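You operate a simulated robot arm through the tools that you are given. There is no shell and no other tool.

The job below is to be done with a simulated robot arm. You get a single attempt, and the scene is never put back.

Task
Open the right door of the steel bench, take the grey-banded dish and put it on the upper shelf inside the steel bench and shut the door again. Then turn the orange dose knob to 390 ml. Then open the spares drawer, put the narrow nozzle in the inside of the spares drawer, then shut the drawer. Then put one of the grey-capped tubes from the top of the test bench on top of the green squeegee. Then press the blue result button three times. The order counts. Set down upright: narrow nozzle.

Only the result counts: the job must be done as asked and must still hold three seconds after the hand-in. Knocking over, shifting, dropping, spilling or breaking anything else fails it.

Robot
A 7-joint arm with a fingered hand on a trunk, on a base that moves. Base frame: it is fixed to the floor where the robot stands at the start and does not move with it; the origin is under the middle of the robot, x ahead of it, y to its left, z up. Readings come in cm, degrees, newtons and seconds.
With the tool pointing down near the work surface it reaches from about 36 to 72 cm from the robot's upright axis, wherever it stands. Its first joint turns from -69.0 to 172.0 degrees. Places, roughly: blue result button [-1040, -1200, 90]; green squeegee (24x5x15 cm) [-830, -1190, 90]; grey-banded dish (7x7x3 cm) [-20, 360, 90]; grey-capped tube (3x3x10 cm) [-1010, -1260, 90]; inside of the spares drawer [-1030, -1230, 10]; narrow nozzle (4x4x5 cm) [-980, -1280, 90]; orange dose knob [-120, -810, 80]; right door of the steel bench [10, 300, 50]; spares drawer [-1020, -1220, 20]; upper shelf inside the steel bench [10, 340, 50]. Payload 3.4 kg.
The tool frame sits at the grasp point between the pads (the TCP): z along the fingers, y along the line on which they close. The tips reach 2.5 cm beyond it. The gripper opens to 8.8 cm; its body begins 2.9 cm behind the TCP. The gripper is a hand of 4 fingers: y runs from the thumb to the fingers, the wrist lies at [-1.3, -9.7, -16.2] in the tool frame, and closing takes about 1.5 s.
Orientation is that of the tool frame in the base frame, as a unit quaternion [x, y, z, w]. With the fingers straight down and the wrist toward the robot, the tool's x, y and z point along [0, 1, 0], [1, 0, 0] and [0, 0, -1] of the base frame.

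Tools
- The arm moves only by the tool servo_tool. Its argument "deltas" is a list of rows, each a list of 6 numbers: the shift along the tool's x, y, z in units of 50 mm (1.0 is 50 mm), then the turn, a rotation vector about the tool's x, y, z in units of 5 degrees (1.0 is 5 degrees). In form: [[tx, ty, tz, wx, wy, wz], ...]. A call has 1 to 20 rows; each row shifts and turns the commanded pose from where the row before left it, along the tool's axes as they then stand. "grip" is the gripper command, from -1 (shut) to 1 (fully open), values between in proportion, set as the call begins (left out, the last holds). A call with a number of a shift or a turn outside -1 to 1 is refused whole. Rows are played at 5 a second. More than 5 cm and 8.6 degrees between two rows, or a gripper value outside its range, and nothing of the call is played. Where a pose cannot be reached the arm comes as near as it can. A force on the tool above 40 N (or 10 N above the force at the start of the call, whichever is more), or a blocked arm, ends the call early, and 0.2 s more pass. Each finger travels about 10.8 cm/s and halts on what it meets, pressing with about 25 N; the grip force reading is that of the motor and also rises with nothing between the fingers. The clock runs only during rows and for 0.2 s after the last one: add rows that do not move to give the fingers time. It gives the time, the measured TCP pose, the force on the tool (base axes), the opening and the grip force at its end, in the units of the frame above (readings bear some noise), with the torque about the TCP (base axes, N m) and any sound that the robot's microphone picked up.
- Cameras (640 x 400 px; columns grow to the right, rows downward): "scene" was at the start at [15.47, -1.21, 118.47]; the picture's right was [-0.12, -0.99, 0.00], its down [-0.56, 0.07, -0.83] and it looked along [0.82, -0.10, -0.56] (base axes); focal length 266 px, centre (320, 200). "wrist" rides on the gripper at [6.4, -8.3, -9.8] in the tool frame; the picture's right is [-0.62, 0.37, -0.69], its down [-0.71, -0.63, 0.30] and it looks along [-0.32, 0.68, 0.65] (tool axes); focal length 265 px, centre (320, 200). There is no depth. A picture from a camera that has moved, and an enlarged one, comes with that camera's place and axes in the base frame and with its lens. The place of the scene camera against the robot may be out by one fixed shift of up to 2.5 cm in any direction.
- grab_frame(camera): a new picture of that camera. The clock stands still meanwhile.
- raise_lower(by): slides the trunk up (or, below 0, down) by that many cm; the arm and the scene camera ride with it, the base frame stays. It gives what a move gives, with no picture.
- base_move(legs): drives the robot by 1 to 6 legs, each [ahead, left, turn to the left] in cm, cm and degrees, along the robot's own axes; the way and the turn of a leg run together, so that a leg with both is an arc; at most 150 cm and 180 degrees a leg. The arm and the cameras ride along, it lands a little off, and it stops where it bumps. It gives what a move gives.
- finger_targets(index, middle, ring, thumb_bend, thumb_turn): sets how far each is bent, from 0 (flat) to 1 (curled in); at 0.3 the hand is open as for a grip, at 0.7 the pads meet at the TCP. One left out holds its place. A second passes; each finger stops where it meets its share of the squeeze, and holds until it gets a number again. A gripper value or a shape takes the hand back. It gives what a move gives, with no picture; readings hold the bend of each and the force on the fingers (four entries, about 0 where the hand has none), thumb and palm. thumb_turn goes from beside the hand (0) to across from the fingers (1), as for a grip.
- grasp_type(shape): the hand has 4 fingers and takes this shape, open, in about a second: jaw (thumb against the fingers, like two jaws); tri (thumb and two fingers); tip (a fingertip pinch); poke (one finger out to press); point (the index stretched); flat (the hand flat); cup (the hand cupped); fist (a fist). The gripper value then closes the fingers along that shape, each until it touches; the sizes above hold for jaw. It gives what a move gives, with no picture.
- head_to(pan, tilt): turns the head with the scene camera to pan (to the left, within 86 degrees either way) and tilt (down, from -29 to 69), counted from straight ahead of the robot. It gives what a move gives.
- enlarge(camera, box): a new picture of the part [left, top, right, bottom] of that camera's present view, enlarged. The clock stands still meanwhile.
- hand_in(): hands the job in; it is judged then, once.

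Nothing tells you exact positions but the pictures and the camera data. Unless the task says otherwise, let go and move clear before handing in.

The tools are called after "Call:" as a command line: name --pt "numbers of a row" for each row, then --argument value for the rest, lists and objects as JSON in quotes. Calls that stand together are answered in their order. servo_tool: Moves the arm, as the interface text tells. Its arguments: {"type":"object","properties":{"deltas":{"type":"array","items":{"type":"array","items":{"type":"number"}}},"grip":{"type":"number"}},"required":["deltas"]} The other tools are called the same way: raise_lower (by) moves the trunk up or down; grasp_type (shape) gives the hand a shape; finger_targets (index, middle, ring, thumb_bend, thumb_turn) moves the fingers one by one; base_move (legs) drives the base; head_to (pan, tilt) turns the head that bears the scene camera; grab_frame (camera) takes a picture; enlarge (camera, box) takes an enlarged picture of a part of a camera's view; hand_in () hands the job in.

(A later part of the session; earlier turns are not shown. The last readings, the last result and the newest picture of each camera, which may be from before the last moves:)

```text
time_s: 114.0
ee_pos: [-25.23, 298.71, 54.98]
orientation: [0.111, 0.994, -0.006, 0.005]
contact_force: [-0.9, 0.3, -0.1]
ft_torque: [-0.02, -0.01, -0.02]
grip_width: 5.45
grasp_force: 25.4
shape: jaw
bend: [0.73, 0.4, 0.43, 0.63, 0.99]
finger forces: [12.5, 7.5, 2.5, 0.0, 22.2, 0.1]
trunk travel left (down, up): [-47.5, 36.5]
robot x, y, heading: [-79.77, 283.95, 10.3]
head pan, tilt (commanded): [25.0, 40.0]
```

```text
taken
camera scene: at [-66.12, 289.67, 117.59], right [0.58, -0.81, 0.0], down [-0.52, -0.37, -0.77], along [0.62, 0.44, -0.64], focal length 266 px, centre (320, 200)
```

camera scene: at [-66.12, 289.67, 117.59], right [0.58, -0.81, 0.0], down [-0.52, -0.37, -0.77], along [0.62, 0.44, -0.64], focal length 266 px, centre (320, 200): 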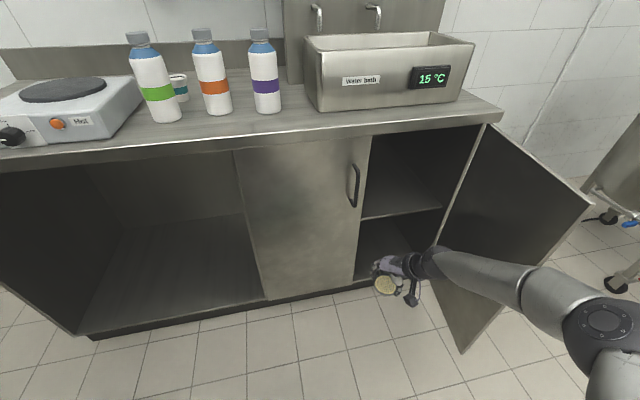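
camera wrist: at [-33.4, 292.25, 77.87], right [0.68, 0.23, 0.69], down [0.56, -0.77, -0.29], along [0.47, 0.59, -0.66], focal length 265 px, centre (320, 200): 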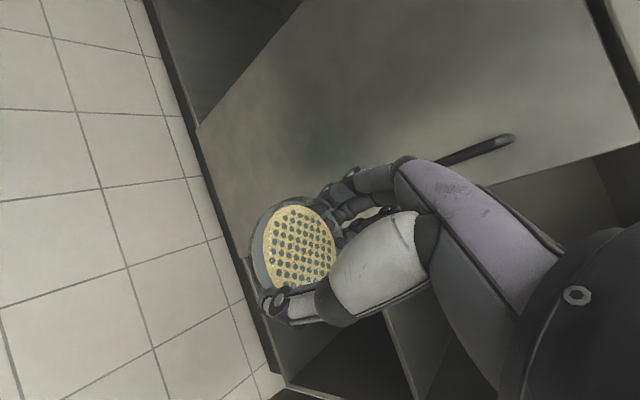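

The elbow is now further back and slightly raised. I raise the trunk 2 cm for margin over the shelf, turn a few degrees more to the right and move to a point just in front of the opening.

Call:
raise_lower --by 2

Call:
base_move --legs '[[0, 0, -5.3], [15.8, 8.6, 0]]'

Call:
grab_frame --camera "scene"

Call:
grab_frame --camera "wrist"

```text
time_s: 114.7
ee_pos: [-25.12, 298.64, 57.0]
orientation: [0.109, 0.994, -0.006, 0.004]
contact_force: [0.4, -0.3, -0.3]
ft_torque: [0.02, 0.04, 0.03]
grip_width: 5.45
grasp_force: 24.8
shape: jaw
bend: [0.73, 0.4, 0.43, 0.63, 0.99]
finger forces: [12.6, 7.5, 2.5, 0.0, 22.1, 0.1]
trunk travel left (down, up): [-49.5, 34.5]
robot x, y, heading: [-79.43, 284.02, 10.5]
head pan, tilt (commanded): [25.0, 40.0]
```

```text
time_s: 116.7
ee_pos: [-9.15, 303.64, 57.06]
orientation: [0.155, 0.988, -0.007, 0.004]
contact_force: [0.2, -0.1, -0.6]
ft_torque: [-0.04, -0.03, 0.0]
grip_width: 5.44
grasp_force: 25.2
shape: jaw
bend: [0.73, 0.4, 0.43, 0.63, 0.99]
finger forces: [12.6, 7.5, 2.5, 0.0, 22.2, 0.1]
trunk travel left (down, up): [-49.5, 34.5]
robot x, y, heading: [-64.63, 294.08, 5.3]
head pan, tilt (commanded): [25.0, 40.0]
```

```text
taken
camera scene: at [-50.63, 298.57, 119.59], right [0.5, -0.86, 0.0], down [-0.56, -0.32, -0.77], along [0.66, 0.39, -0.64], focal length 266 px, centre (320, 200)
```

scene: 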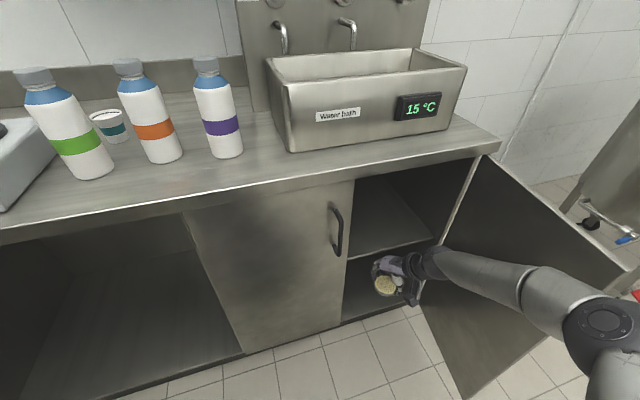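

```text
taken
camera wrist: at [-17.86, 297.89, 66.85], right [0.7, 0.17, 0.69], down [0.49, -0.82, -0.29], along [0.52, 0.54, -0.66], focal length 265 px, centre (320, 200)
```

wrist: 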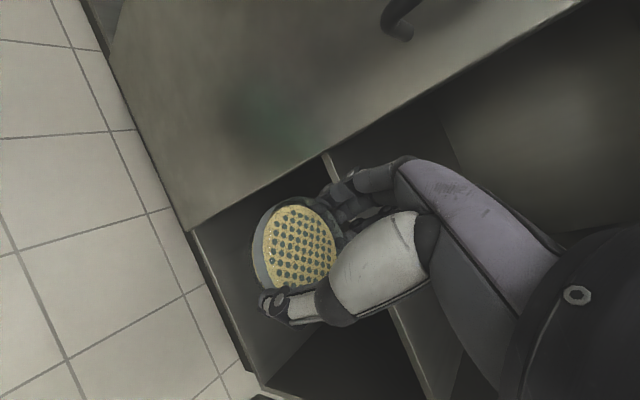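

The hand is lined up with the opening and the shelf edge at about z 48 lies below the dish. I move in along the bench's normal, the first 14 cm, then check.

Call:
base_move --legs '[[10.3, 9.5, 0]]'

Call:
grab_frame --camera "scene"

Call:
grab_frame --camera "wrist"

```text
time_s: 118.0
ee_pos: [0.38, 314.4, 56.95]
orientation: [0.153, 0.988, -0.006, 0.005]
contact_force: [-0.4, 0.4, -1.5]
ft_torque: [-0.01, 0.05, -0.01]
grip_width: 5.44
grasp_force: 24.6
shape: jaw
bend: [0.73, 0.4, 0.43, 0.63, 0.99]
finger forces: [12.6, 7.6, 2.5, 0.1, 22.2, 0.0]
trunk travel left (down, up): [-49.5, 34.5]
robot x, y, heading: [-55.34, 304.13, 5.2]
head pan, tilt (commanded): [25.0, 40.0]
```

```text
taken
camera scene: at [-41.16, 309.22, 119.59], right [0.51, -0.86, 0.0], down [-0.55, -0.33, -0.77], along [0.66, 0.39, -0.64], focal length 266 px, centre (320, 200)
```

scene: 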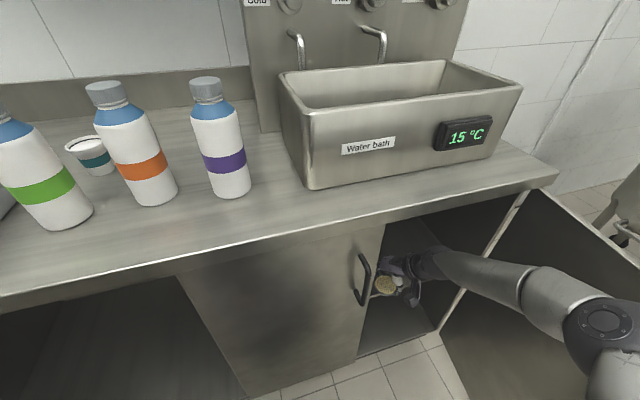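

```text
taken
camera wrist: at [-8.38, 308.6, 66.85], right [0.7, 0.17, 0.69], down [0.49, -0.82, -0.29], along [0.52, 0.54, -0.66], focal length 265 px, centre (320, 200)
```

wrist: 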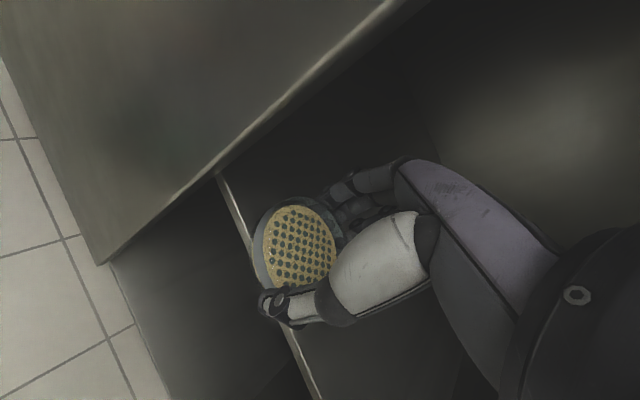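

Two wrist views give the shelf's front edge at z 47.2, about 2.5 cm behind the door plane. I move in another 10.5 cm, with a 1 cm shift right for clearance to the left door.

Call:
base_move --legs '[[8.4, 6.4, 0]]'

Call:
grab_frame --camera "scene"

Call:
grab_frame --camera "wrist"

```text
time_s: 119.2
ee_pos: [8.47, 321.74, 56.9]
orientation: [0.154, 0.988, -0.007, 0.004]
contact_force: [-0.4, -0.6, -0.4]
ft_torque: [0.0, 0.0, -0.03]
grip_width: 5.46
grasp_force: 25.0
shape: jaw
bend: [0.73, 0.4, 0.43, 0.63, 0.99]
finger forces: [12.6, 7.5, 2.6, 0.0, 22.2, 0.0]
trunk travel left (down, up): [-49.5, 34.5]
robot x, y, heading: [-47.03, 311.43, 5.3]
head pan, tilt (commanded): [25.0, 40.0]
```

```text
taken
camera scene: at [-33.15, 316.49, 119.58], right [0.5, -0.86, 0.0], down [-0.56, -0.32, -0.77], along [0.66, 0.39, -0.64], focal length 266 px, centre (320, 200)
```

scene: 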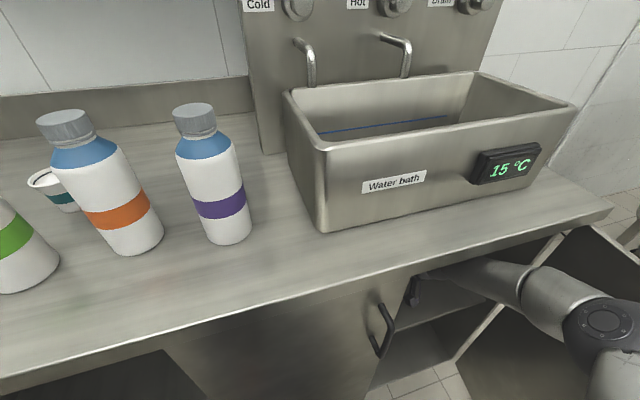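

```text
taken
camera wrist: at [-0.37, 315.84, 66.85], right [0.7, 0.17, 0.69], down [0.49, -0.82, -0.29], along [0.52, 0.54, -0.66], focal length 265 px, centre (320, 200)
```

wrist: 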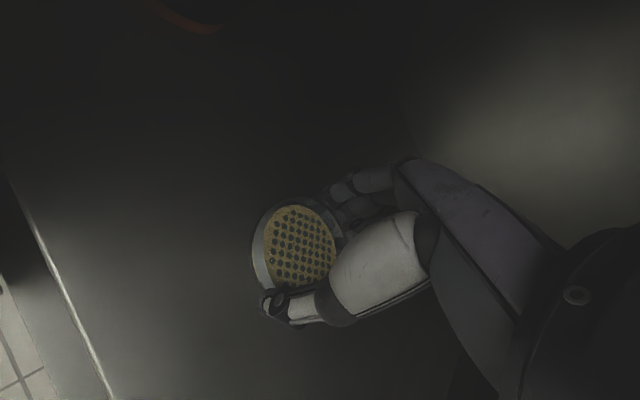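

The dish is well over the shelf. I lower it in small steps, watching for contact.

Call:
servo_tool --pt "0 0 0.2 0 0 0" --pt "0 0 0.2 0 0 0" --pt "0 0 0.2 0 0 0" --pt "0 0 0.16 0 0 0" --pt "0 0 0 0 0 0"

Call:
servo_tool --pt "0 0 0.1 0 0 0" --pt "0 0 0 0 0 0"

```text
time_s: 120.4
ee_pos: [8.41, 321.49, 53.26]
orientation: [0.154, 0.988, -0.007, 0.004]
contact_force: [0.1, 0.4, -0.2]
ft_torque: [-0.02, 0.01, 0.02]
grip_width: 5.44
grasp_force: 25.3
shape: jaw
bend: [0.73, 0.4, 0.43, 0.63, 0.99]
finger forces: [12.6, 7.5, 2.5, 0.1, 22.2, 0.1]
trunk travel left (down, up): [-49.5, 34.5]
robot x, y, heading: [-47.2, 311.59, 5.5]
head pan, tilt (commanded): [25.0, 40.0]
```

```text
time_s: 121.0
ee_pos: [8.44, 321.67, 52.78]
orientation: [0.154, 0.988, -0.007, 0.005]
contact_force: [0.3, -0.4, -0.5]
ft_torque: [-0.01, -0.03, 0.01]
grip_width: 5.44
grasp_force: 25.3
shape: jaw
bend: [0.73, 0.4, 0.43, 0.63, 0.99]
finger forces: [12.6, 7.5, 2.6, 0.1, 22.1, 0.0]
trunk travel left (down, up): [-49.5, 34.5]
robot x, y, heading: [-47.31, 311.65, 5.2]
head pan, tilt (commanded): [25.0, 40.0]
```

Call:
servo_tool --pt "0 0 0.08 0 0 0" --pt "0 0 0 0 0 0"

Call:
servo_tool --pt "0 0 0.08 0 0 0" --pt "0 0 0 0 0 0"

Call:
grab_frame --camera "wrist"

```text
time_s: 121.6
ee_pos: [8.27, 321.59, 52.4]
orientation: [0.154, 0.988, -0.007, 0.004]
contact_force: [0.1, -0.4, -0.4]
ft_torque: [0.0, 0.01, 0.0]
grip_width: 5.42
grasp_force: 25.3
shape: jaw
bend: [0.73, 0.4, 0.43, 0.63, 0.99]
finger forces: [12.7, 7.5, 2.5, 0.1, 22.2, 0.0]
trunk travel left (down, up): [-49.5, 34.5]
robot x, y, heading: [-47.31, 312.06, 5.4]
head pan, tilt (commanded): [25.0, 40.0]
```

```text
time_s: 122.2
ee_pos: [8.23, 321.65, 51.91]
orientation: [0.154, 0.988, -0.007, 0.003]
contact_force: [-0.4, -0.1, -0.1]
ft_torque: [-0.03, -0.01, -0.01]
grip_width: 5.46
grasp_force: 24.8
shape: jaw
bend: [0.73, 0.4, 0.43, 0.63, 0.99]
finger forces: [12.6, 7.5, 2.4, 0.0, 22.1, 0.0]
trunk travel left (down, up): [-49.5, 34.5]
robot x, y, heading: [-47.06, 312.2, 5.6]
head pan, tilt (commanded): [25.0, 40.0]
```

```text
taken
camera wrist: at [-0.47, 315.85, 61.77], right [0.7, 0.17, 0.69], down [0.49, -0.82, -0.29], along [0.52, 0.54, -0.66], focal length 265 px, centre (320, 200)
```

wrist: 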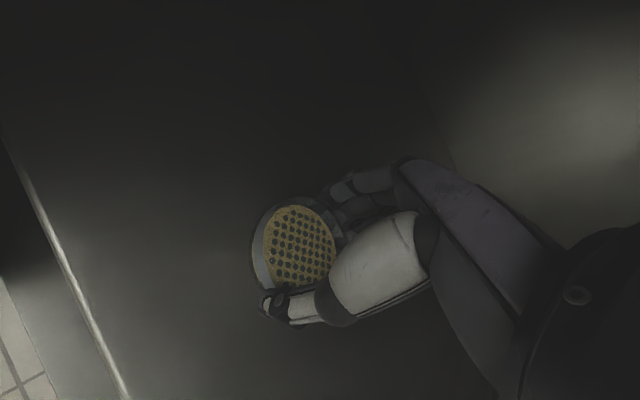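

No contact yet. I keep lowering in small steps.

Call:
servo_tool --pt "0 0 0.08 0 0 0" --pt "0 0 0 0 0 0"

Call:
servo_tool --pt "0 0 0.08 0 0 0" --pt "0 0 0 0 0 0"

```text
time_s: 122.8
ee_pos: [8.45, 321.49, 51.46]
orientation: [0.153, 0.988, -0.006, 0.005]
contact_force: [-0.2, 0.7, 0.0]
ft_torque: [-0.04, 0.02, 0.03]
grip_width: 5.48
grasp_force: 25.2
shape: jaw
bend: [0.73, 0.4, 0.43, 0.63, 0.99]
finger forces: [12.5, 7.5, 2.5, 0.1, 22.2, 0.1]
trunk travel left (down, up): [-49.5, 34.5]
robot x, y, heading: [-47.09, 311.5, 5.4]
head pan, tilt (commanded): [25.0, 40.0]
```

```text
time_s: 123.4
ee_pos: [8.29, 321.69, 51.19]
orientation: [0.154, 0.988, -0.006, 0.003]
contact_force: [0.4, -0.4, -0.7]
ft_torque: [0.01, -0.01, -0.01]
grip_width: 5.43
grasp_force: 25.2
shape: jaw
bend: [0.73, 0.4, 0.43, 0.63, 0.99]
finger forces: [12.7, 7.5, 2.4, 0.0, 22.2, 0.0]
trunk travel left (down, up): [-49.5, 34.5]
robot x, y, heading: [-47.42, 311.75, 5.3]
head pan, tilt (commanded): [25.0, 40.0]
```

Still free. Two more small steps down.

Call:
servo_tool --pt "0 0 0.06 0 0 0" --pt "0 0 0 0 0 0"

Call:
servo_tool --pt "0 0 0.06 0 0 0" --pt "0 0 0 0 0 0"

Call:
enlarge --camera "wrist" --box '[160, 130, 440, 370]'

```text
time_s: 124.0
ee_pos: [8.47, 321.82, 51.12]
orientation: [0.153, 0.988, -0.006, 0.006]
contact_force: [-0.6, 1.1, 8.4]
ft_torque: [0.02, 0.0, 0.01]
grip_width: 5.49
grasp_force: 25.0
shape: jaw
bend: [0.73, 0.4, 0.43, 0.63, 0.99]
finger forces: [13.3, 8.0, 2.6, 0.0, 22.8, 0.1]
trunk travel left (down, up): [-49.5, 34.5]
robot x, y, heading: [-47.23, 311.67, 5.4]
head pan, tilt (commanded): [25.0, 40.0]
```

```text
time_s: 124.6
ee_pos: [8.31, 321.65, 50.94]
orientation: [0.154, 0.988, -0.005, 0.006]
contact_force: [-0.2, 2.3, 19.4]
ft_torque: [0.06, -0.06, 0.04]
grip_width: 5.46
grasp_force: 24.4
shape: jaw
bend: [0.73, 0.4, 0.43, 0.63, 0.99]
finger forces: [14.4, 9.0, 3.0, 0.0, 23.3, 0.0]
trunk travel left (down, up): [-49.5, 34.5]
robot x, y, heading: [-47.23, 311.81, 5.1]
head pan, tilt (commanded): [25.0, 40.0]
```

```text
1.67 times, centred on (300, 250) of wrist
camera zoom: at [-0.38, 315.83, 60.72], right [0.69, 0.17, 0.7], down [0.49, -0.82, -0.29], along [0.52, 0.54, -0.65], focal length 442 px, centre (353, 117)
```

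zoom: 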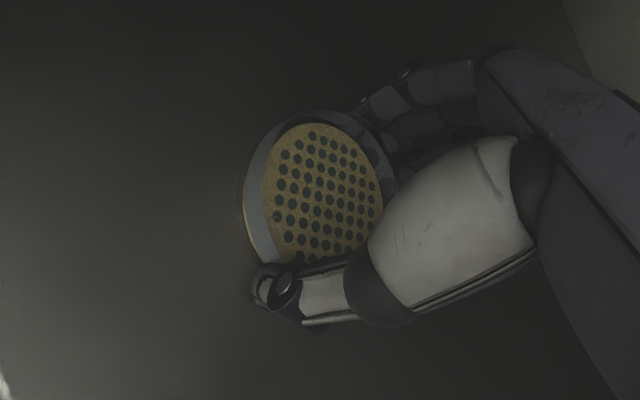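

The dish is on the shelf (19 N upward, no torque). I ease off slightly and open the hand.

Call:
servo_tool --pt "0 0 -0.05 0 0 0" --pt "0 0 0 0 0 0"

Call:
servo_tool --pt "0 0 0 0 0 0" --pt "0 0 0 0 0 0" --pt "0 0 0 0 0 0" --pt "0 0 0 0 0 0" --pt "0 0 0 0 0 0" --pt "0 0 0 0 0 0" --pt "0 0 0 0 0 0" --pt "0 0 0 0 0 0" --grip 1

Call:
enlarge --camera "wrist" --box '[160, 130, 440, 370]'

```text
time_s: 125.2
ee_pos: [8.49, 321.67, 50.89]
orientation: [0.154, 0.988, -0.006, 0.005]
contact_force: [2.7, 3.8, 13.5]
ft_torque: [0.15, -0.11, -0.04]
grip_width: 5.43
grasp_force: 25.1
shape: jaw
bend: [0.73, 0.4, 0.43, 0.63, 0.99]
finger forces: [15.0, 9.3, 3.8, 0.0, 22.4, 0.0]
trunk travel left (down, up): [-49.5, 34.5]
robot x, y, heading: [-47.05, 311.88, 5.1]
head pan, tilt (commanded): [25.0, 40.0]
```

```text
time_s: 127.0
ee_pos: [8.39, 321.68, 50.86]
orientation: [0.153, 0.988, -0.007, 0.004]
contact_force: [-0.3, -0.1, 0.1]
ft_torque: [0.0, 0.01, -0.02]
grip_width: 8.74
grasp_force: 0.0
shape: jaw
bend: [0.3, 0.3, 0.3, 0.3, 0.98]
finger forces: [0.1, 0.0, 0.0, 0.1, 0.0, 0.0]
trunk travel left (down, up): [-49.5, 34.5]
robot x, y, heading: [-47.28, 311.81, 5.3]
head pan, tilt (commanded): [25.0, 40.0]
```

```text
1.67 times, centred on (300, 250) of wrist
camera zoom: at [-0.34, 315.83, 60.71], right [0.7, 0.17, 0.69], down [0.49, -0.82, -0.29], along [0.52, 0.54, -0.66], focal length 442 px, centre (353, 117)
```

zoom: 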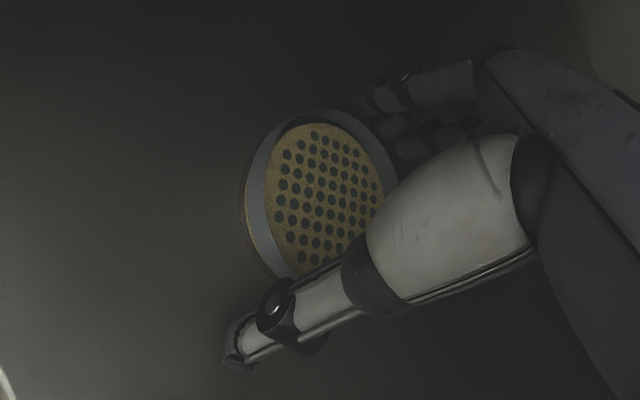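

The dish stands free on the shelf. I lift the hand straight up 6 cm and back out the way I came.

Call:
servo_tool --pt "0 0 -0.3 0 0 0" --pt "0 0 -0.3 0 0 0" --pt "0 0 -0.3 0 0 0" --pt "0 0 -0.3 0 0 0" --pt "0 0 0 0 0 0"

Call:
base_move --legs '[[-9.6, -8.3, 0], [-15, -14, 0]]'

Call:
grab_frame --camera "scene"

Call:
grab_frame --camera "wrist"

```text
time_s: 128.2
ee_pos: [8.44, 321.62, 56.75]
orientation: [0.154, 0.988, -0.007, 0.004]
contact_force: [0.2, 0.2, -0.3]
ft_torque: [0.02, -0.04, 0.03]
grip_width: 8.73
grasp_force: 0.0
shape: jaw
bend: [0.3, 0.3, 0.3, 0.3, 0.98]
finger forces: [0.0, 0.0, 0.0, 0.2, 0.0, 0.1]
trunk travel left (down, up): [-49.5, 34.5]
robot x, y, heading: [-47.21, 311.84, 5.2]
head pan, tilt (commanded): [25.0, 40.0]
```

```text
time_s: 130.7
ee_pos: [-14.31, 297.77, 56.81]
orientation: [0.153, 0.988, -0.007, 0.005]
contact_force: [0.3, -0.7, -0.1]
ft_torque: [0.01, -0.01, 0.0]
grip_width: 8.76
grasp_force: 0.0
shape: jaw
bend: [0.3, 0.3, 0.3, 0.3, 0.98]
finger forces: [0.0, 0.0, 0.0, 0.0, 0.0, 0.1]
trunk travel left (down, up): [-49.5, 34.5]
robot x, y, heading: [-70.34, 288.01, 5.2]
head pan, tilt (commanded): [25.0, 40.0]
```

```text
taken
camera scene: at [-56.04, 292.4, 119.6], right [0.5, -0.86, 0.0], down [-0.55, -0.32, -0.77], along [0.66, 0.39, -0.64], focal length 266 px, centre (320, 200)
```

scene: 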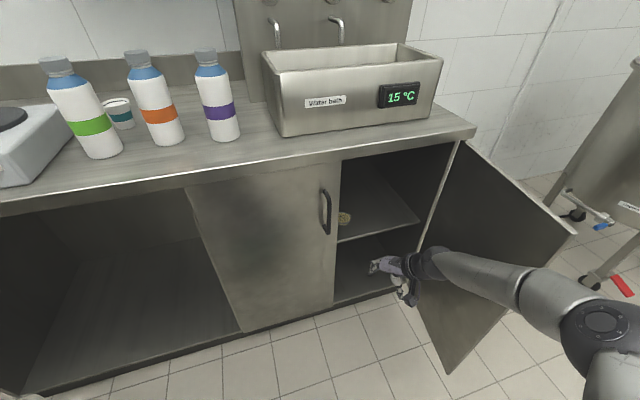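

```text
taken
camera wrist: at [-23.09, 291.89, 66.58], right [0.7, 0.17, 0.69], down [0.49, -0.82, -0.29], along [0.52, 0.54, -0.66], focal length 265 px, centre (320, 200)
```

wrist: 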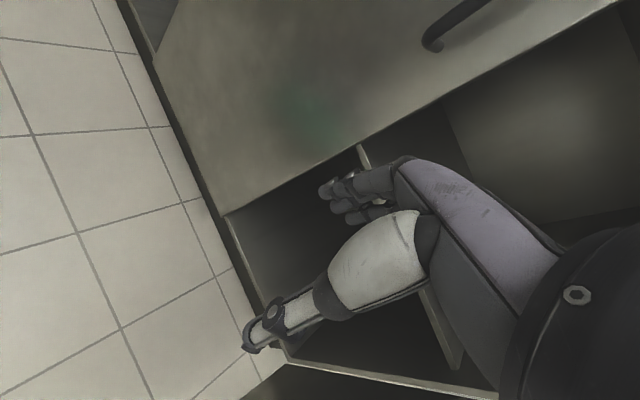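

The dish stands on the upper shelf inside. To shut the door I'll make a fist, raise it over the open door to its outer (right) side, and sweep the door shut by driving the base left and then forward.

Call:
enlarge --camera "scene" --box '[300, 140, 460, 300]'

Call:
raise_lower --by 34

Call:
grasp_type --shape "fist"

Call:
base_move --legs '[[40, -69, 0]]'

```text
2.50 times, centred on (380, 220) of scene
camera zoom: at [-56.04, 292.4, 119.6], right [0.5, -0.86, 0.0], down [-0.55, -0.32, -0.77], along [0.66, 0.39, -0.64], focal length 664 px, centre (170, 150)
```

zoom: 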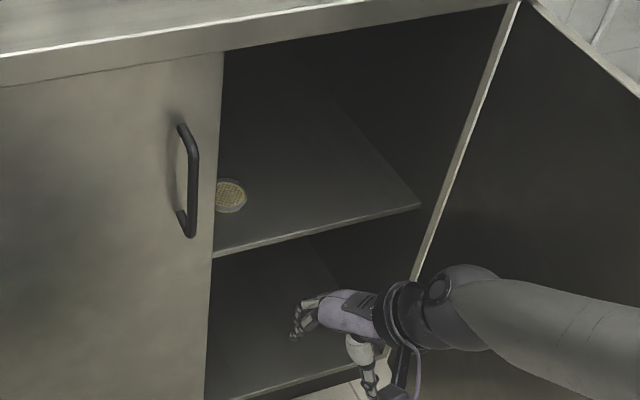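

```text
time_s: 134.1
ee_pos: [-14.27, 297.72, 90.77]
orientation: [0.154, 0.988, -0.007, 0.005]
contact_force: [0.6, 0.6, -0.8]
ft_torque: [-0.02, 0.0, -0.02]
grip_width: 8.75
grasp_force: 0.0
shape: jaw
bend: [0.3, 0.3, 0.3, 0.3, 0.98]
finger forces: [0.0, 0.0, 0.1, 0.1, 0.0, 0.1]
trunk travel left (down, up): [-83.5, 0.5]
robot x, y, heading: [-70.2, 287.82, 5.5]
head pan, tilt (commanded): [25.0, 40.0]
```

```text
time_s: 134.9
ee_pos: [-14.25, 297.63, 90.64]
orientation: [0.153, 0.988, -0.007, 0.004]
contact_force: [-0.5, -0.1, 0.5]
ft_torque: [0.01, 0.04, -0.01]
grip_width: 0.02
grasp_force: 0.0
shape: fist
bend: [1.0, 1.0, 1.0, 0.86, 0.85]
finger forces: [0.0, 0.0, 0.1, 0.1, 0.0, 0.0]
trunk travel left (down, up): [-83.5, 0.5]
robot x, y, heading: [-70.49, 287.89, 5.3]
head pan, tilt (commanded): [25.0, 40.0]
```

```text
time_s: 139.3
ee_pos: [31.69, 230.49, 90.71]
orientation: [0.157, 0.987, -0.007, 0.005]
contact_force: [-0.3, 0.3, 0.0]
ft_torque: [0.0, 0.0, -0.03]
grip_width: 0.0
grasp_force: 0.1
shape: fist
bend: [1.0, 1.0, 1.0, 0.86, 0.85]
finger forces: [0.0, 0.0, 0.0, 0.0, 0.1, 0.0]
trunk travel left (down, up): [-83.5, 0.5]
robot x, y, heading: [-23.97, 221.07, 4.7]
head pan, tilt (commanded): [25.0, 40.0]
```

The dish is clearly on the shelf. I'm now right of the door; I turn back to face the bench and lower the fist to door height.

Call:
base_move --legs '[[0, 0, 43]]'

Call:
head_to --pan 0 --tilt 40

Call:
grab_frame --camera "scene"

```text
time_s: 141.6
ee_pos: [10.96, 265.54, 90.66]
orientation: [-0.207, 0.978, -0.005, 0.006]
contact_force: [-0.5, -0.6, 0.5]
ft_torque: [-0.01, -0.01, 0.0]
grip_width: 0.02
grasp_force: 0.1
shape: fist
bend: [1.0, 1.0, 1.0, 0.86, 0.85]
finger forces: [0.0, 0.1, 0.0, 0.1, 0.0, 0.0]
trunk travel left (down, up): [-83.5, 0.5]
robot x, y, heading: [-24.18, 221.33, 46.6]
head pan, tilt (commanded): [25.0, 40.0]
```

```text
time_s: 142.5
ee_pos: [11.02, 265.57, 90.69]
orientation: [-0.207, 0.978, -0.005, 0.006]
contact_force: [1.0, 0.5, 1.1]
ft_torque: [0.02, 0.01, 0.03]
grip_width: 0.02
grasp_force: 0.0
shape: fist
bend: [1.0, 1.0, 1.0, 0.86, 0.85]
finger forces: [0.1, 0.0, 0.0, 0.0, 0.0, 0.1]
trunk travel left (down, up): [-83.5, 0.5]
robot x, y, heading: [-23.81, 221.51, 46.9]
head pan, tilt (commanded): [0.0, 40.0]
```

```text
taken
camera scene: at [-13.23, 230.92, 153.6], right [0.73, -0.68, 0.0], down [-0.44, -0.47, -0.77], along [0.52, 0.56, -0.64], focal length 266 px, centre (320, 200)
```

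scene: 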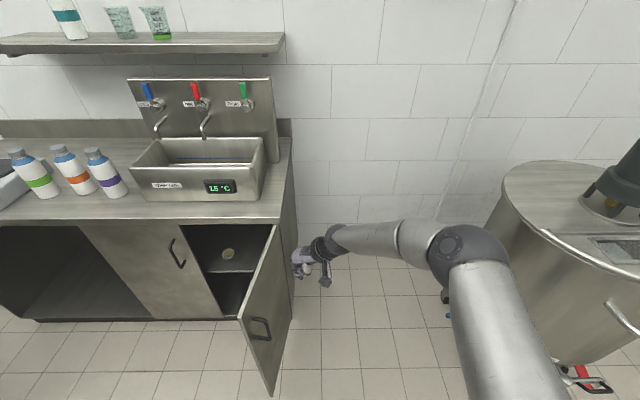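

The fist is on the outer side of the door. I lower it to mid-door height and start sweeping the door along its closing arc, keeping on the hinge side of the handle.

Call:
raise_lower --by -28

Call:
base_move --legs '[[6.5, 7.2, 0], [0, 8.2, 0], [2.8, 7.7, 0]]'

Call:
grab_frame --camera "scene"

```text
time_s: 145.3
ee_pos: [10.87, 265.61, 62.76]
orientation: [-0.207, 0.978, -0.005, 0.006]
contact_force: [0.0, -0.3, 0.4]
ft_torque: [0.04, 0.02, 0.0]
grip_width: 0.0
grasp_force: 0.1
shape: fist
bend: [1.0, 1.0, 1.0, 0.86, 0.85]
finger forces: [0.0, 0.0, 0.0, 0.0, 0.1, 0.1]
trunk travel left (down, up): [-55.5, 28.5]
robot x, y, heading: [-24.15, 221.21, 46.8]
head pan, tilt (commanded): [0.0, 40.0]
```

```text
time_s: 147.8
ee_pos: [0.48, 288.18, 62.74]
orientation: [-0.207, 0.978, -0.004, 0.007]
contact_force: [0.0, -0.2, -0.1]
ft_torque: [-0.02, 0.01, -0.05]
grip_width: 0.02
grasp_force: 0.0
shape: fist
bend: [1.0, 1.0, 1.0, 0.86, 0.85]
finger forces: [0.1, 0.0, 0.0, 0.0, 0.0, 0.0]
trunk travel left (down, up): [-55.5, 28.5]
robot x, y, heading: [-34.41, 243.84, 46.7]
head pan, tilt (commanded): [0.0, 40.0]
```

```text
taken
camera scene: at [-23.85, 253.62, 125.59], right [0.73, -0.68, 0.0], down [-0.44, -0.47, -0.77], along [0.52, 0.56, -0.64], focal length 266 px, centre (320, 200)
```

scene: 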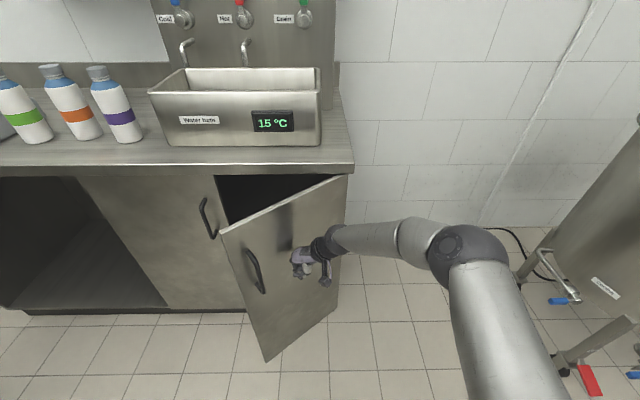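

The door follows well, now about 40 degrees open. I continue the sweep.

Call:
base_move --legs '[[5.2, 6.2, 0], [6, 3.4, 0]]'

Call:
grab_frame --camera "scene"

```text
time_s: 149.5
ee_pos: [1.24, 302.95, 62.76]
orientation: [-0.206, 0.978, -0.004, 0.006]
contact_force: [-0.5, 0.3, -0.5]
ft_torque: [0.02, -0.01, -0.02]
grip_width: 0.02
grasp_force: 0.0
shape: fist
bend: [1.0, 1.0, 1.0, 0.86, 0.85]
finger forces: [0.0, 0.1, 0.0, 0.1, 0.0, 0.1]
trunk travel left (down, up): [-55.5, 28.5]
robot x, y, heading: [-33.81, 258.66, 47.0]
head pan, tilt (commanded): [0.0, 40.0]
```

```text
taken
camera scene: at [-23.05, 268.46, 125.58], right [0.73, -0.68, 0.0], down [-0.44, -0.47, -0.77], along [0.52, 0.56, -0.64], focal length 266 px, centre (320, 200)
```

scene: 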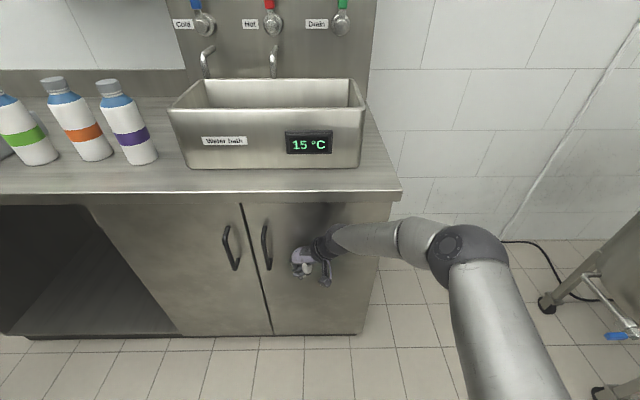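

The door looks nearly shut. I check the seam closely.

Call:
enlarge --camera "scene" --box '[200, 180, 420, 350]'

```text
2.35 times, centred on (310, 265) of scene
camera zoom: at [-23.05, 268.46, 125.58], right [0.73, -0.68, 0.0], down [-0.44, -0.47, -0.77], along [0.52, 0.56, -0.64], focal length 625 px, centre (344, 47)
```

zoom: 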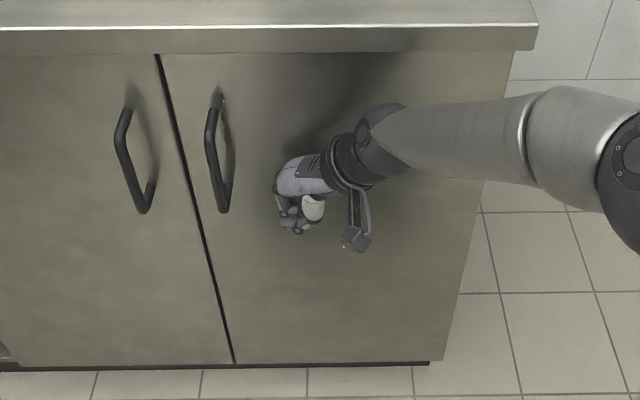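

The seam looks aligned. I press gently forward with the arm to be sure the door is fully shut.

Call:
servo_tool --pt "-0.18 0.08 0 0 0 0" --pt "-0.18 0.08 0 0 0 0" --pt "-0.18 0.08 0 0 0 0" --pt "0 0 0 0 0 0"

```text
time_s: 150.2
ee_pos: [1.82, 303.89, 62.3]
orientation: [-0.216, 0.976, -0.013, -0.001]
contact_force: [-10.9, -12.1, 1.4]
ft_torque: [0.63, -0.52, 0.2]
grip_width: 0.0
grasp_force: 0.1
shape: fist
bend: [1.0, 1.0, 1.0, 0.86, 0.85]
finger forces: [0.1, 0.0, 15.0, 0.0, 0.1, 0.9]
trunk travel left (down, up): [-55.5, 28.5]
robot x, y, heading: [-34.05, 258.68, 46.7]
head pan, tilt (commanded): [0.0, 40.0]
stopped in row 3: the force on the tool passed its limit at 49 N (the readings are from after the stop); the commanded pose is now the measured one
```

The door is shut and pressed firmly home. I back away and look toward the orange dose knob, which lies far off at about (-120, -810).

Call:
servo_tool --pt "0.5 -0.2 0 0 0 0" --pt "0.5 -0.2 0 0 0 0" --pt "0 0 0 0 0 0"

Call:
base_move --legs '[[-35, 0, 0]]'

Call:
head_to --pan 10 --tilt 25

Call:
grab_frame --camera "scene"

```text
time_s: 151.0
ee_pos: [-1.49, 300.27, 62.34]
orientation: [-0.212, 0.977, -0.012, 0.001]
contact_force: [-0.2, 0.0, -0.9]
ft_torque: [-0.01, 0.04, 0.0]
grip_width: 0.0
grasp_force: 0.0
shape: fist
bend: [1.0, 1.0, 1.0, 0.86, 0.85]
finger forces: [0.1, 0.0, 0.0, 0.0, 0.0, 0.1]
trunk travel left (down, up): [-55.5, 28.5]
robot x, y, heading: [-34.19, 258.92, 46.7]
head pan, tilt (commanded): [0.0, 40.0]
```

```text
time_s: 153.3
ee_pos: [-25.6, 274.53, 62.28]
orientation: [-0.211, 0.977, -0.011, 0.001]
contact_force: [-0.6, 0.0, 0.0]
ft_torque: [0.02, 0.02, 0.01]
grip_width: 0.01
grasp_force: 0.0
shape: fist
bend: [1.0, 1.0, 1.0, 0.86, 0.85]
finger forces: [0.0, 0.0, 0.1, 0.0, 0.1, 0.0]
trunk travel left (down, up): [-55.5, 28.5]
robot x, y, heading: [-58.62, 232.84, 46.7]
head pan, tilt (commanded): [0.0, 40.0]
```

```text
time_s: 154.1
ee_pos: [-25.65, 274.58, 62.38]
orientation: [-0.212, 0.977, -0.011, 0.001]
contact_force: [0.5, -0.4, -0.4]
ft_torque: [-0.03, -0.01, 0.01]
grip_width: 0.0
grasp_force: 0.0
shape: fist
bend: [1.0, 1.0, 1.0, 0.86, 0.85]
finger forces: [0.0, 0.0, 0.0, 0.0, 0.0, 0.0]
trunk travel left (down, up): [-55.5, 28.5]
robot x, y, heading: [-58.37, 232.79, 46.5]
head pan, tilt (commanded): [10.0, 25.0]
```

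```text
taken
camera scene: at [-48.1, 244.06, 127.92], right [0.83, -0.55, 0.0], down [-0.23, -0.35, -0.91], along [0.5, 0.76, -0.42], focal length 266 px, centre (320, 200)
```

scene: 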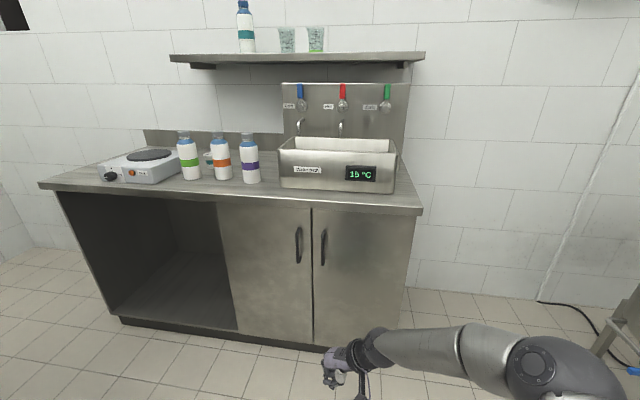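

Both doors are shut and nothing was disturbed. I tidy the arm (yaw back to straight, hand pulled in and open) for the drive.

Call:
servo_tool --pt "0 0 -0.5 0 0 1" --pt "0 0 -0.5 0 0 1" --pt "0 0 -0.5 0 0 1" --pt "0 0 -0.5 0 0 1" --pt "0 0 -0.5 0 0 1" --pt "0 0 -0.5 0 0 1" --pt "0 0 -0.5 0 0 1" --pt "0 0 -0.5 0 0 1" --pt "0 0 0 0 0 1" --pt "0 0 0 0 0 1" --pt "0 0 0 0 0 1" --pt "0 0 0 0 0 1" --pt "0 0 0 0 0 1" --pt "0 -0.5 0 0 0 0" --pt "0 -0.5 0 0 0 0" --pt "0 -0.5 0 0 0 0" --pt "0 -0.5 0 0 0 0" --pt "0 -0.5 0 0 0 0" --pt "0 0 0 0 0 0"

Call:
grasp_type --shape "jaw"

Call:
base_move --legs '[[-15, -100, 0], [-40, -40, -60]]'

```text
time_s: 158.1
ee_pos: [-33.74, 265.32, 82.49]
orientation: [0.347, 0.938, -0.01, 0.009]
contact_force: [0.2, -0.5, 0.2]
ft_torque: [0.0, 0.01, -0.03]
grip_width: 0.01
grasp_force: 0.0
shape: fist
bend: [1.0, 1.0, 1.0, 0.86, 0.85]
finger forces: [0.1, 0.0, 0.1, 0.0, 0.0, 0.1]
trunk travel left (down, up): [-55.5, 28.5]
robot x, y, heading: [-58.08, 232.56, 46.5]
head pan, tilt (commanded): [10.0, 25.0]
```

```text
time_s: 159.0
ee_pos: [-33.68, 265.33, 82.41]
orientation: [0.347, 0.938, -0.009, 0.007]
contact_force: [0.5, -0.8, 1.1]
ft_torque: [-0.01, 0.03, -0.03]
grip_width: 8.78
grasp_force: 0.0
shape: jaw
bend: [0.3, 0.3, 0.3, 0.3, 0.97]
finger forces: [0.0, 0.0, 0.0, 0.1, 0.0, 0.0]
trunk travel left (down, up): [-55.5, 28.5]
robot x, y, heading: [-58.18, 232.49, 46.4]
head pan, tilt (commanded): [10.0, 25.0]
```

```text
time_s: 165.9
ee_pos: [34.12, 135.31, 82.49]
orientation: [0.623, 0.782, -0.01, 0.003]
contact_force: [0.8, -0.9, 0.6]
ft_torque: [-0.02, 0.01, 0.0]
grip_width: 8.77
grasp_force: 0.1
shape: jaw
bend: [0.3, 0.3, 0.3, 0.3, 0.98]
finger forces: [0.0, 0.0, 0.1, 0.0, 0.0, 0.1]
trunk travel left (down, up): [-55.5, 28.5]
robot x, y, heading: [-5.22, 124.23, 9.9]
head pan, tilt (commanded): [10.0, 25.0]
stopped in leg 2: the robot was blocked; the commanded pose is now the measured one
```

I was blocked at (-5, 124), beside the near table's corner. I look at the table to check nothing was disturbed.

Call:
head_to --pan 86 --tilt 35

Call:
grab_frame --camera "scene"

Call:
head_to --pan -80 --tilt 30

Call:
grab_frame --camera "scene"

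```text
time_s: 167.4
ee_pos: [33.97, 135.38, 82.45]
orientation: [0.623, 0.782, -0.01, 0.004]
contact_force: [0.1, 0.4, -0.6]
ft_torque: [0.02, 0.02, -0.03]
grip_width: 8.8
grasp_force: 0.0
shape: jaw
bend: [0.3, 0.3, 0.3, 0.3, 0.98]
finger forces: [0.0, 0.0, 0.0, 0.0, 0.0, 0.1]
trunk travel left (down, up): [-55.5, 28.5]
robot x, y, heading: [-4.67, 123.75, 10.4]
head pan, tilt (commanded): [85.9, 35.0]
```

```text
taken
camera scene: at [0.7, 133.45, 126.35], right [0.99, 0.1, 0.0], down [0.06, -0.57, -0.82], along [-0.09, 0.81, -0.57], focal length 266 px, centre (320, 200)
```

scene: 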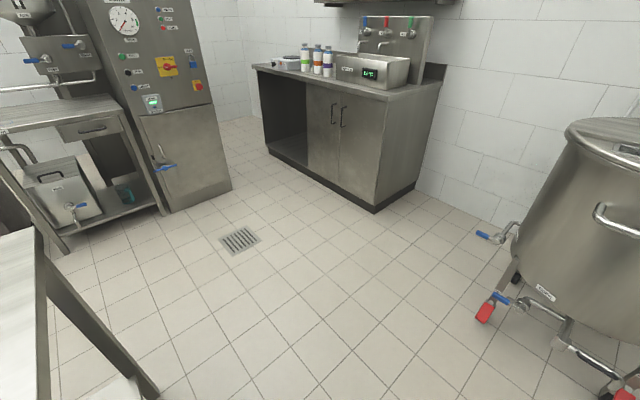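

```text
time_s: 169.9
ee_pos: [34.06, 135.48, 82.66]
orientation: [0.623, 0.782, -0.009, 0.002]
contact_force: [-0.5, 0.6, -0.4]
ft_torque: [0.0, 0.02, 0.02]
grip_width: 8.76
grasp_force: 0.0
shape: jaw
bend: [0.3, 0.3, 0.3, 0.3, 0.98]
finger forces: [0.1, 0.1, 0.0, 0.0, 0.1, 0.0]
trunk travel left (down, up): [-55.5, 28.5]
robot x, y, heading: [-5.3, 123.75, 10.3]
head pan, tilt (commanded): [-80.0, 30.0]
```

```text
taken
camera scene: at [6.26, 116.91, 127.16], right [-0.86, -0.51, 0.0], down [-0.26, 0.43, -0.87], along [0.45, -0.74, -0.5], focal length 266 px, centre (320, 200)
```

scene: 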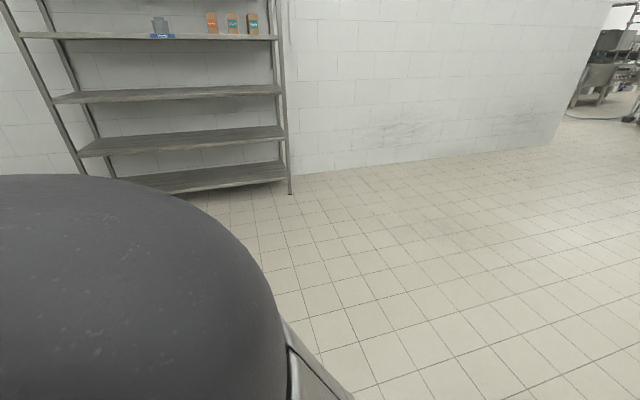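

I drive away from the table, turn toward -y, and check the table on my right side.

Call:
base_move --legs '[[45, 0, 0], [0, 0, -100]]'

Call:
head_to --pan -80 --tilt 30

Call:
grab_frame --camera "scene"

Call:
head_to --pan -20 --tilt 15

Call:
grab_frame --camera "scene"

```text
time_s: 177.0
ee_pos: [44.08, 91.73, 82.51]
orientation: [1.0, 0.011, -0.009, -0.006]
contact_force: [-0.1, 0.1, -0.3]
ft_torque: [-0.01, 0.01, 0.01]
grip_width: 8.79
grasp_force: 0.1
shape: jaw
bend: [0.3, 0.3, 0.3, 0.3, 0.98]
finger forces: [0.1, 0.1, 0.0, 0.0, 0.1, 0.0]
trunk travel left (down, up): [-55.5, 28.5]
robot x, y, heading: [40.8, 132.59, -91.7]
head pan, tilt (commanded): [-80.0, 30.0]
```

```text
time_s: 177.6
ee_pos: [44.15, 91.72, 82.33]
orientation: [1.0, 0.011, -0.009, -0.006]
contact_force: [-0.6, -0.1, 0.1]
ft_torque: [-0.02, -0.01, 0.01]
grip_width: 8.74
grasp_force: 0.0
shape: jaw
bend: [0.3, 0.3, 0.3, 0.3, 0.98]
finger forces: [0.1, 0.1, 0.0, 0.0, 0.0, 0.0]
trunk travel left (down, up): [-55.5, 28.5]
robot x, y, heading: [40.8, 132.27, -91.8]
head pan, tilt (commanded): [-80.0, 30.0]
```

```text
taken
camera scene: at [33.4, 125.7, 127.41], right [-0.15, 0.99, 0.0], down [0.47, 0.07, -0.88], along [-0.87, -0.14, -0.47], focal length 266 px, centre (320, 200)
```

scene: 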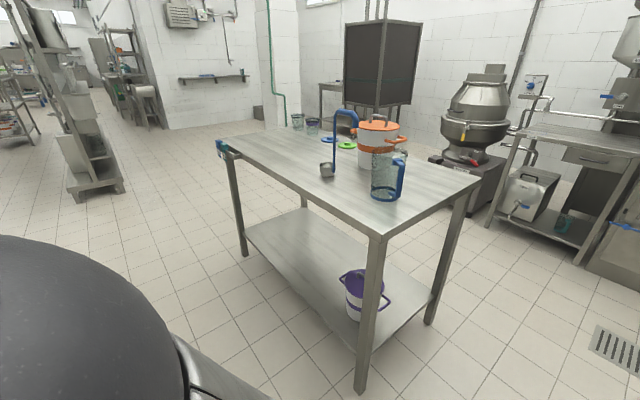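

```text
time_s: 178.9
ee_pos: [44.18, 91.7, 82.44]
orientation: [1.0, 0.011, -0.01, -0.006]
contact_force: [0.1, 0.1, 0.0]
ft_torque: [0.01, 0.02, 0.0]
grip_width: 8.78
grasp_force: 0.1
shape: jaw
bend: [0.3, 0.3, 0.3, 0.3, 0.98]
finger forces: [0.0, 0.1, 0.0, 0.0, 0.1, 0.0]
trunk travel left (down, up): [-55.5, 28.5]
robot x, y, heading: [40.88, 132.0, -92.0]
head pan, tilt (commanded): [-20.0, 15.0]
```

```text
taken
camera scene: at [38.94, 118.42, 129.55], right [-0.93, 0.37, 0.0], down [0.1, 0.24, -0.97], along [-0.36, -0.9, -0.26], focal length 266 px, centre (320, 200)
```

scene: 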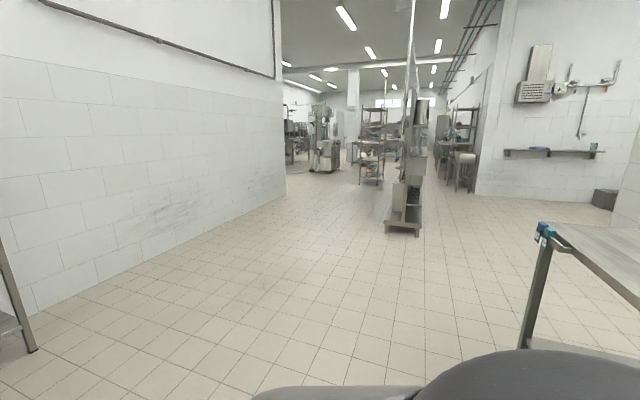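

Nothing on the table moved. The knob lies beyond the end of the long wall, so I drive down the room in two stretches, keeping well clear of the wall and the table.

Call:
base_move --legs '[[0, 0, -16], [110, 0, 0], [110, 0, 0], [110, 0, 0]]'

Call:
head_to --pan 0 --tilt 10

Call:
grab_frame --camera "scene"

```text
time_s: 195.8
ee_pos: [-72.79, -216.18, 82.44]
orientation: [0.99, -0.14, -0.009, -0.007]
contact_force: [0.2, 0.0, -0.1]
ft_torque: [0.02, -0.02, -0.01]
grip_width: 8.76
grasp_force: 0.1
shape: jaw
bend: [0.3, 0.3, 0.3, 0.3, 0.98]
finger forces: [0.1, 0.1, 0.0, 0.0, 0.0, 0.0]
trunk travel left (down, up): [-55.5, 28.5]
robot x, y, heading: [-63.88, -176.23, -109.1]
head pan, tilt (commanded): [-20.0, 15.0]
```

```text
time_s: 196.6
ee_pos: [-72.78, -216.04, 82.48]
orientation: [0.99, -0.14, -0.008, -0.007]
contact_force: [0.6, -0.7, 0.0]
ft_torque: [-0.02, 0.0, -0.01]
grip_width: 8.78
grasp_force: 0.1
shape: jaw
bend: [0.3, 0.3, 0.3, 0.3, 0.98]
finger forces: [0.0, 0.1, 0.0, 0.0, 0.0, 0.0]
trunk travel left (down, up): [-55.5, 28.5]
robot x, y, heading: [-63.77, -176.5, -108.8]
head pan, tilt (commanded): [0.0, 10.0]
```

```text
taken
camera scene: at [-66.78, -190.06, 130.36], right [-0.95, 0.33, 0.0], down [0.06, 0.16, -0.98], along [-0.32, -0.93, -0.17], focal length 266 px, centre (320, 200)
```

scene: 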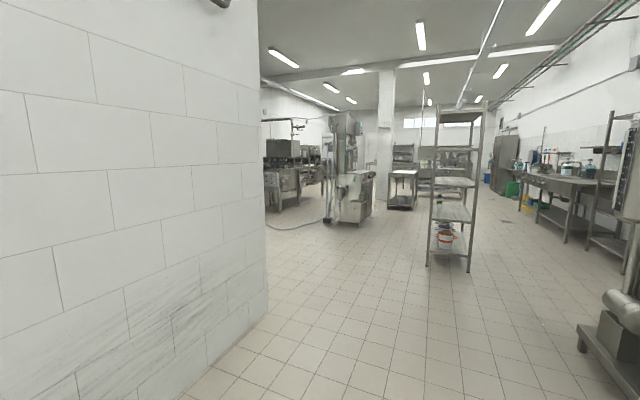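

The wall ends at about (-87, -385); I steer around it to (-170, -370) and look again.

Call:
base_move --legs '[[0, 0, -10], [110, 0, 0], [110, 0, 0], [0, 0, 30]]'

Call:
head_to --pan 5 --tilt 12

Call:
grab_frame --camera "scene"

```text
time_s: 209.4
ee_pos: [-157.3, -408.08, 82.41]
orientation: [0.998, 0.055, -0.01, -0.005]
contact_force: [-0.6, 0.8, 0.3]
ft_torque: [-0.03, 0.01, 0.01]
grip_width: 8.76
grasp_force: 0.1
shape: jaw
bend: [0.3, 0.3, 0.3, 0.3, 0.98]
finger forces: [0.0, 0.0, 0.1, 0.0, 0.0, 0.1]
trunk travel left (down, up): [-55.5, 28.5]
robot x, y, heading: [-164.19, -368.21, -86.6]
head pan, tilt (commanded): [0.0, 10.0]
```

```text
time_s: 210.1
ee_pos: [-157.2, -408.07, 82.39]
orientation: [0.998, 0.055, -0.01, -0.005]
contact_force: [-0.3, -0.7, -0.6]
ft_torque: [0.0, 0.03, 0.03]
grip_width: 8.78
grasp_force: 0.0
shape: jaw
bend: [0.3, 0.3, 0.3, 0.3, 0.98]
finger forces: [0.0, 0.0, 0.1, 0.0, 0.1, 0.0]
trunk travel left (down, up): [-55.5, 28.5]
robot x, y, heading: [-164.2, -367.82, -86.3]
head pan, tilt (commanded): [5.0, 12.0]
```

```text
taken
camera scene: at [-160.8, -382.38, 130.04], right [-0.99, -0.15, 0.0], down [-0.03, 0.21, -0.98], along [0.14, -0.97, -0.21], focal length 266 px, centre (320, 200)
```

scene: 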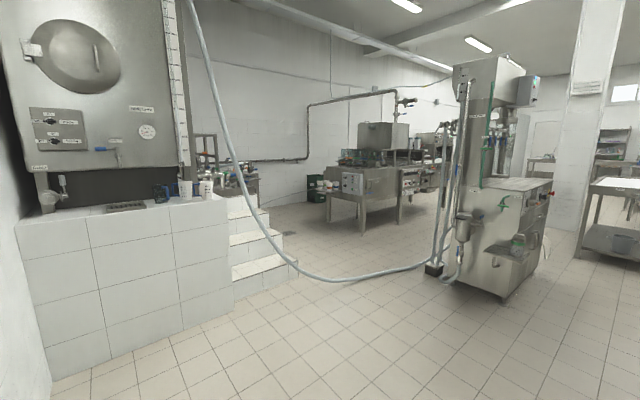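

I now see the machine with a control panel straight ahead, where the knob should be, with a hose running across the floor to a machine on the right. I enlarge both.

Call:
enlarge --camera "scene" --box '[290, 110, 450, 240]'

Call:
enlarge --camera "scene" --box '[200, 180, 460, 300]'

```text
3.08 times, centred on (370, 175) of scene
camera zoom: at [-160.8, -382.38, 130.04], right [-0.99, -0.15, 0.0], down [-0.03, 0.21, -0.98], along [0.14, -0.97, -0.21], focal length 817 px, centre (166, 277)
```

zoom: 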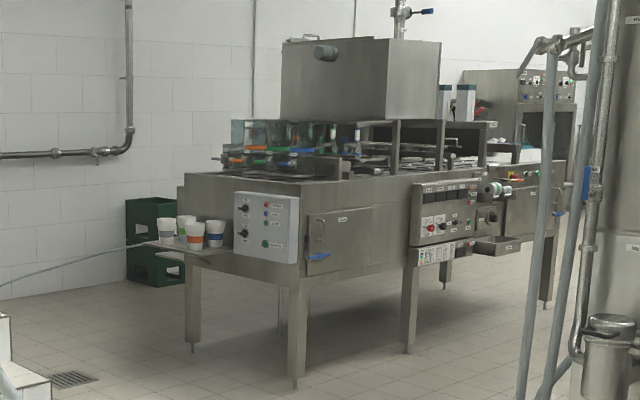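

```text
2.46 times, centred on (330, 240) of scene
camera zoom: at [-160.8, -382.38, 130.04], right [-0.99, -0.15, 0.0], down [-0.03, 0.21, -0.98], along [0.14, -0.97, -0.21], focal length 654 px, centre (295, 102)
```

zoom: 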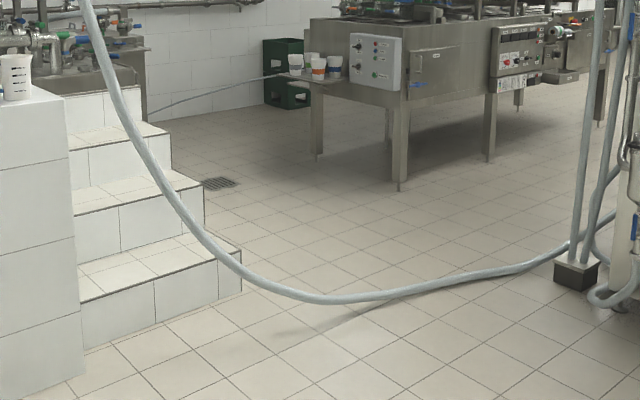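

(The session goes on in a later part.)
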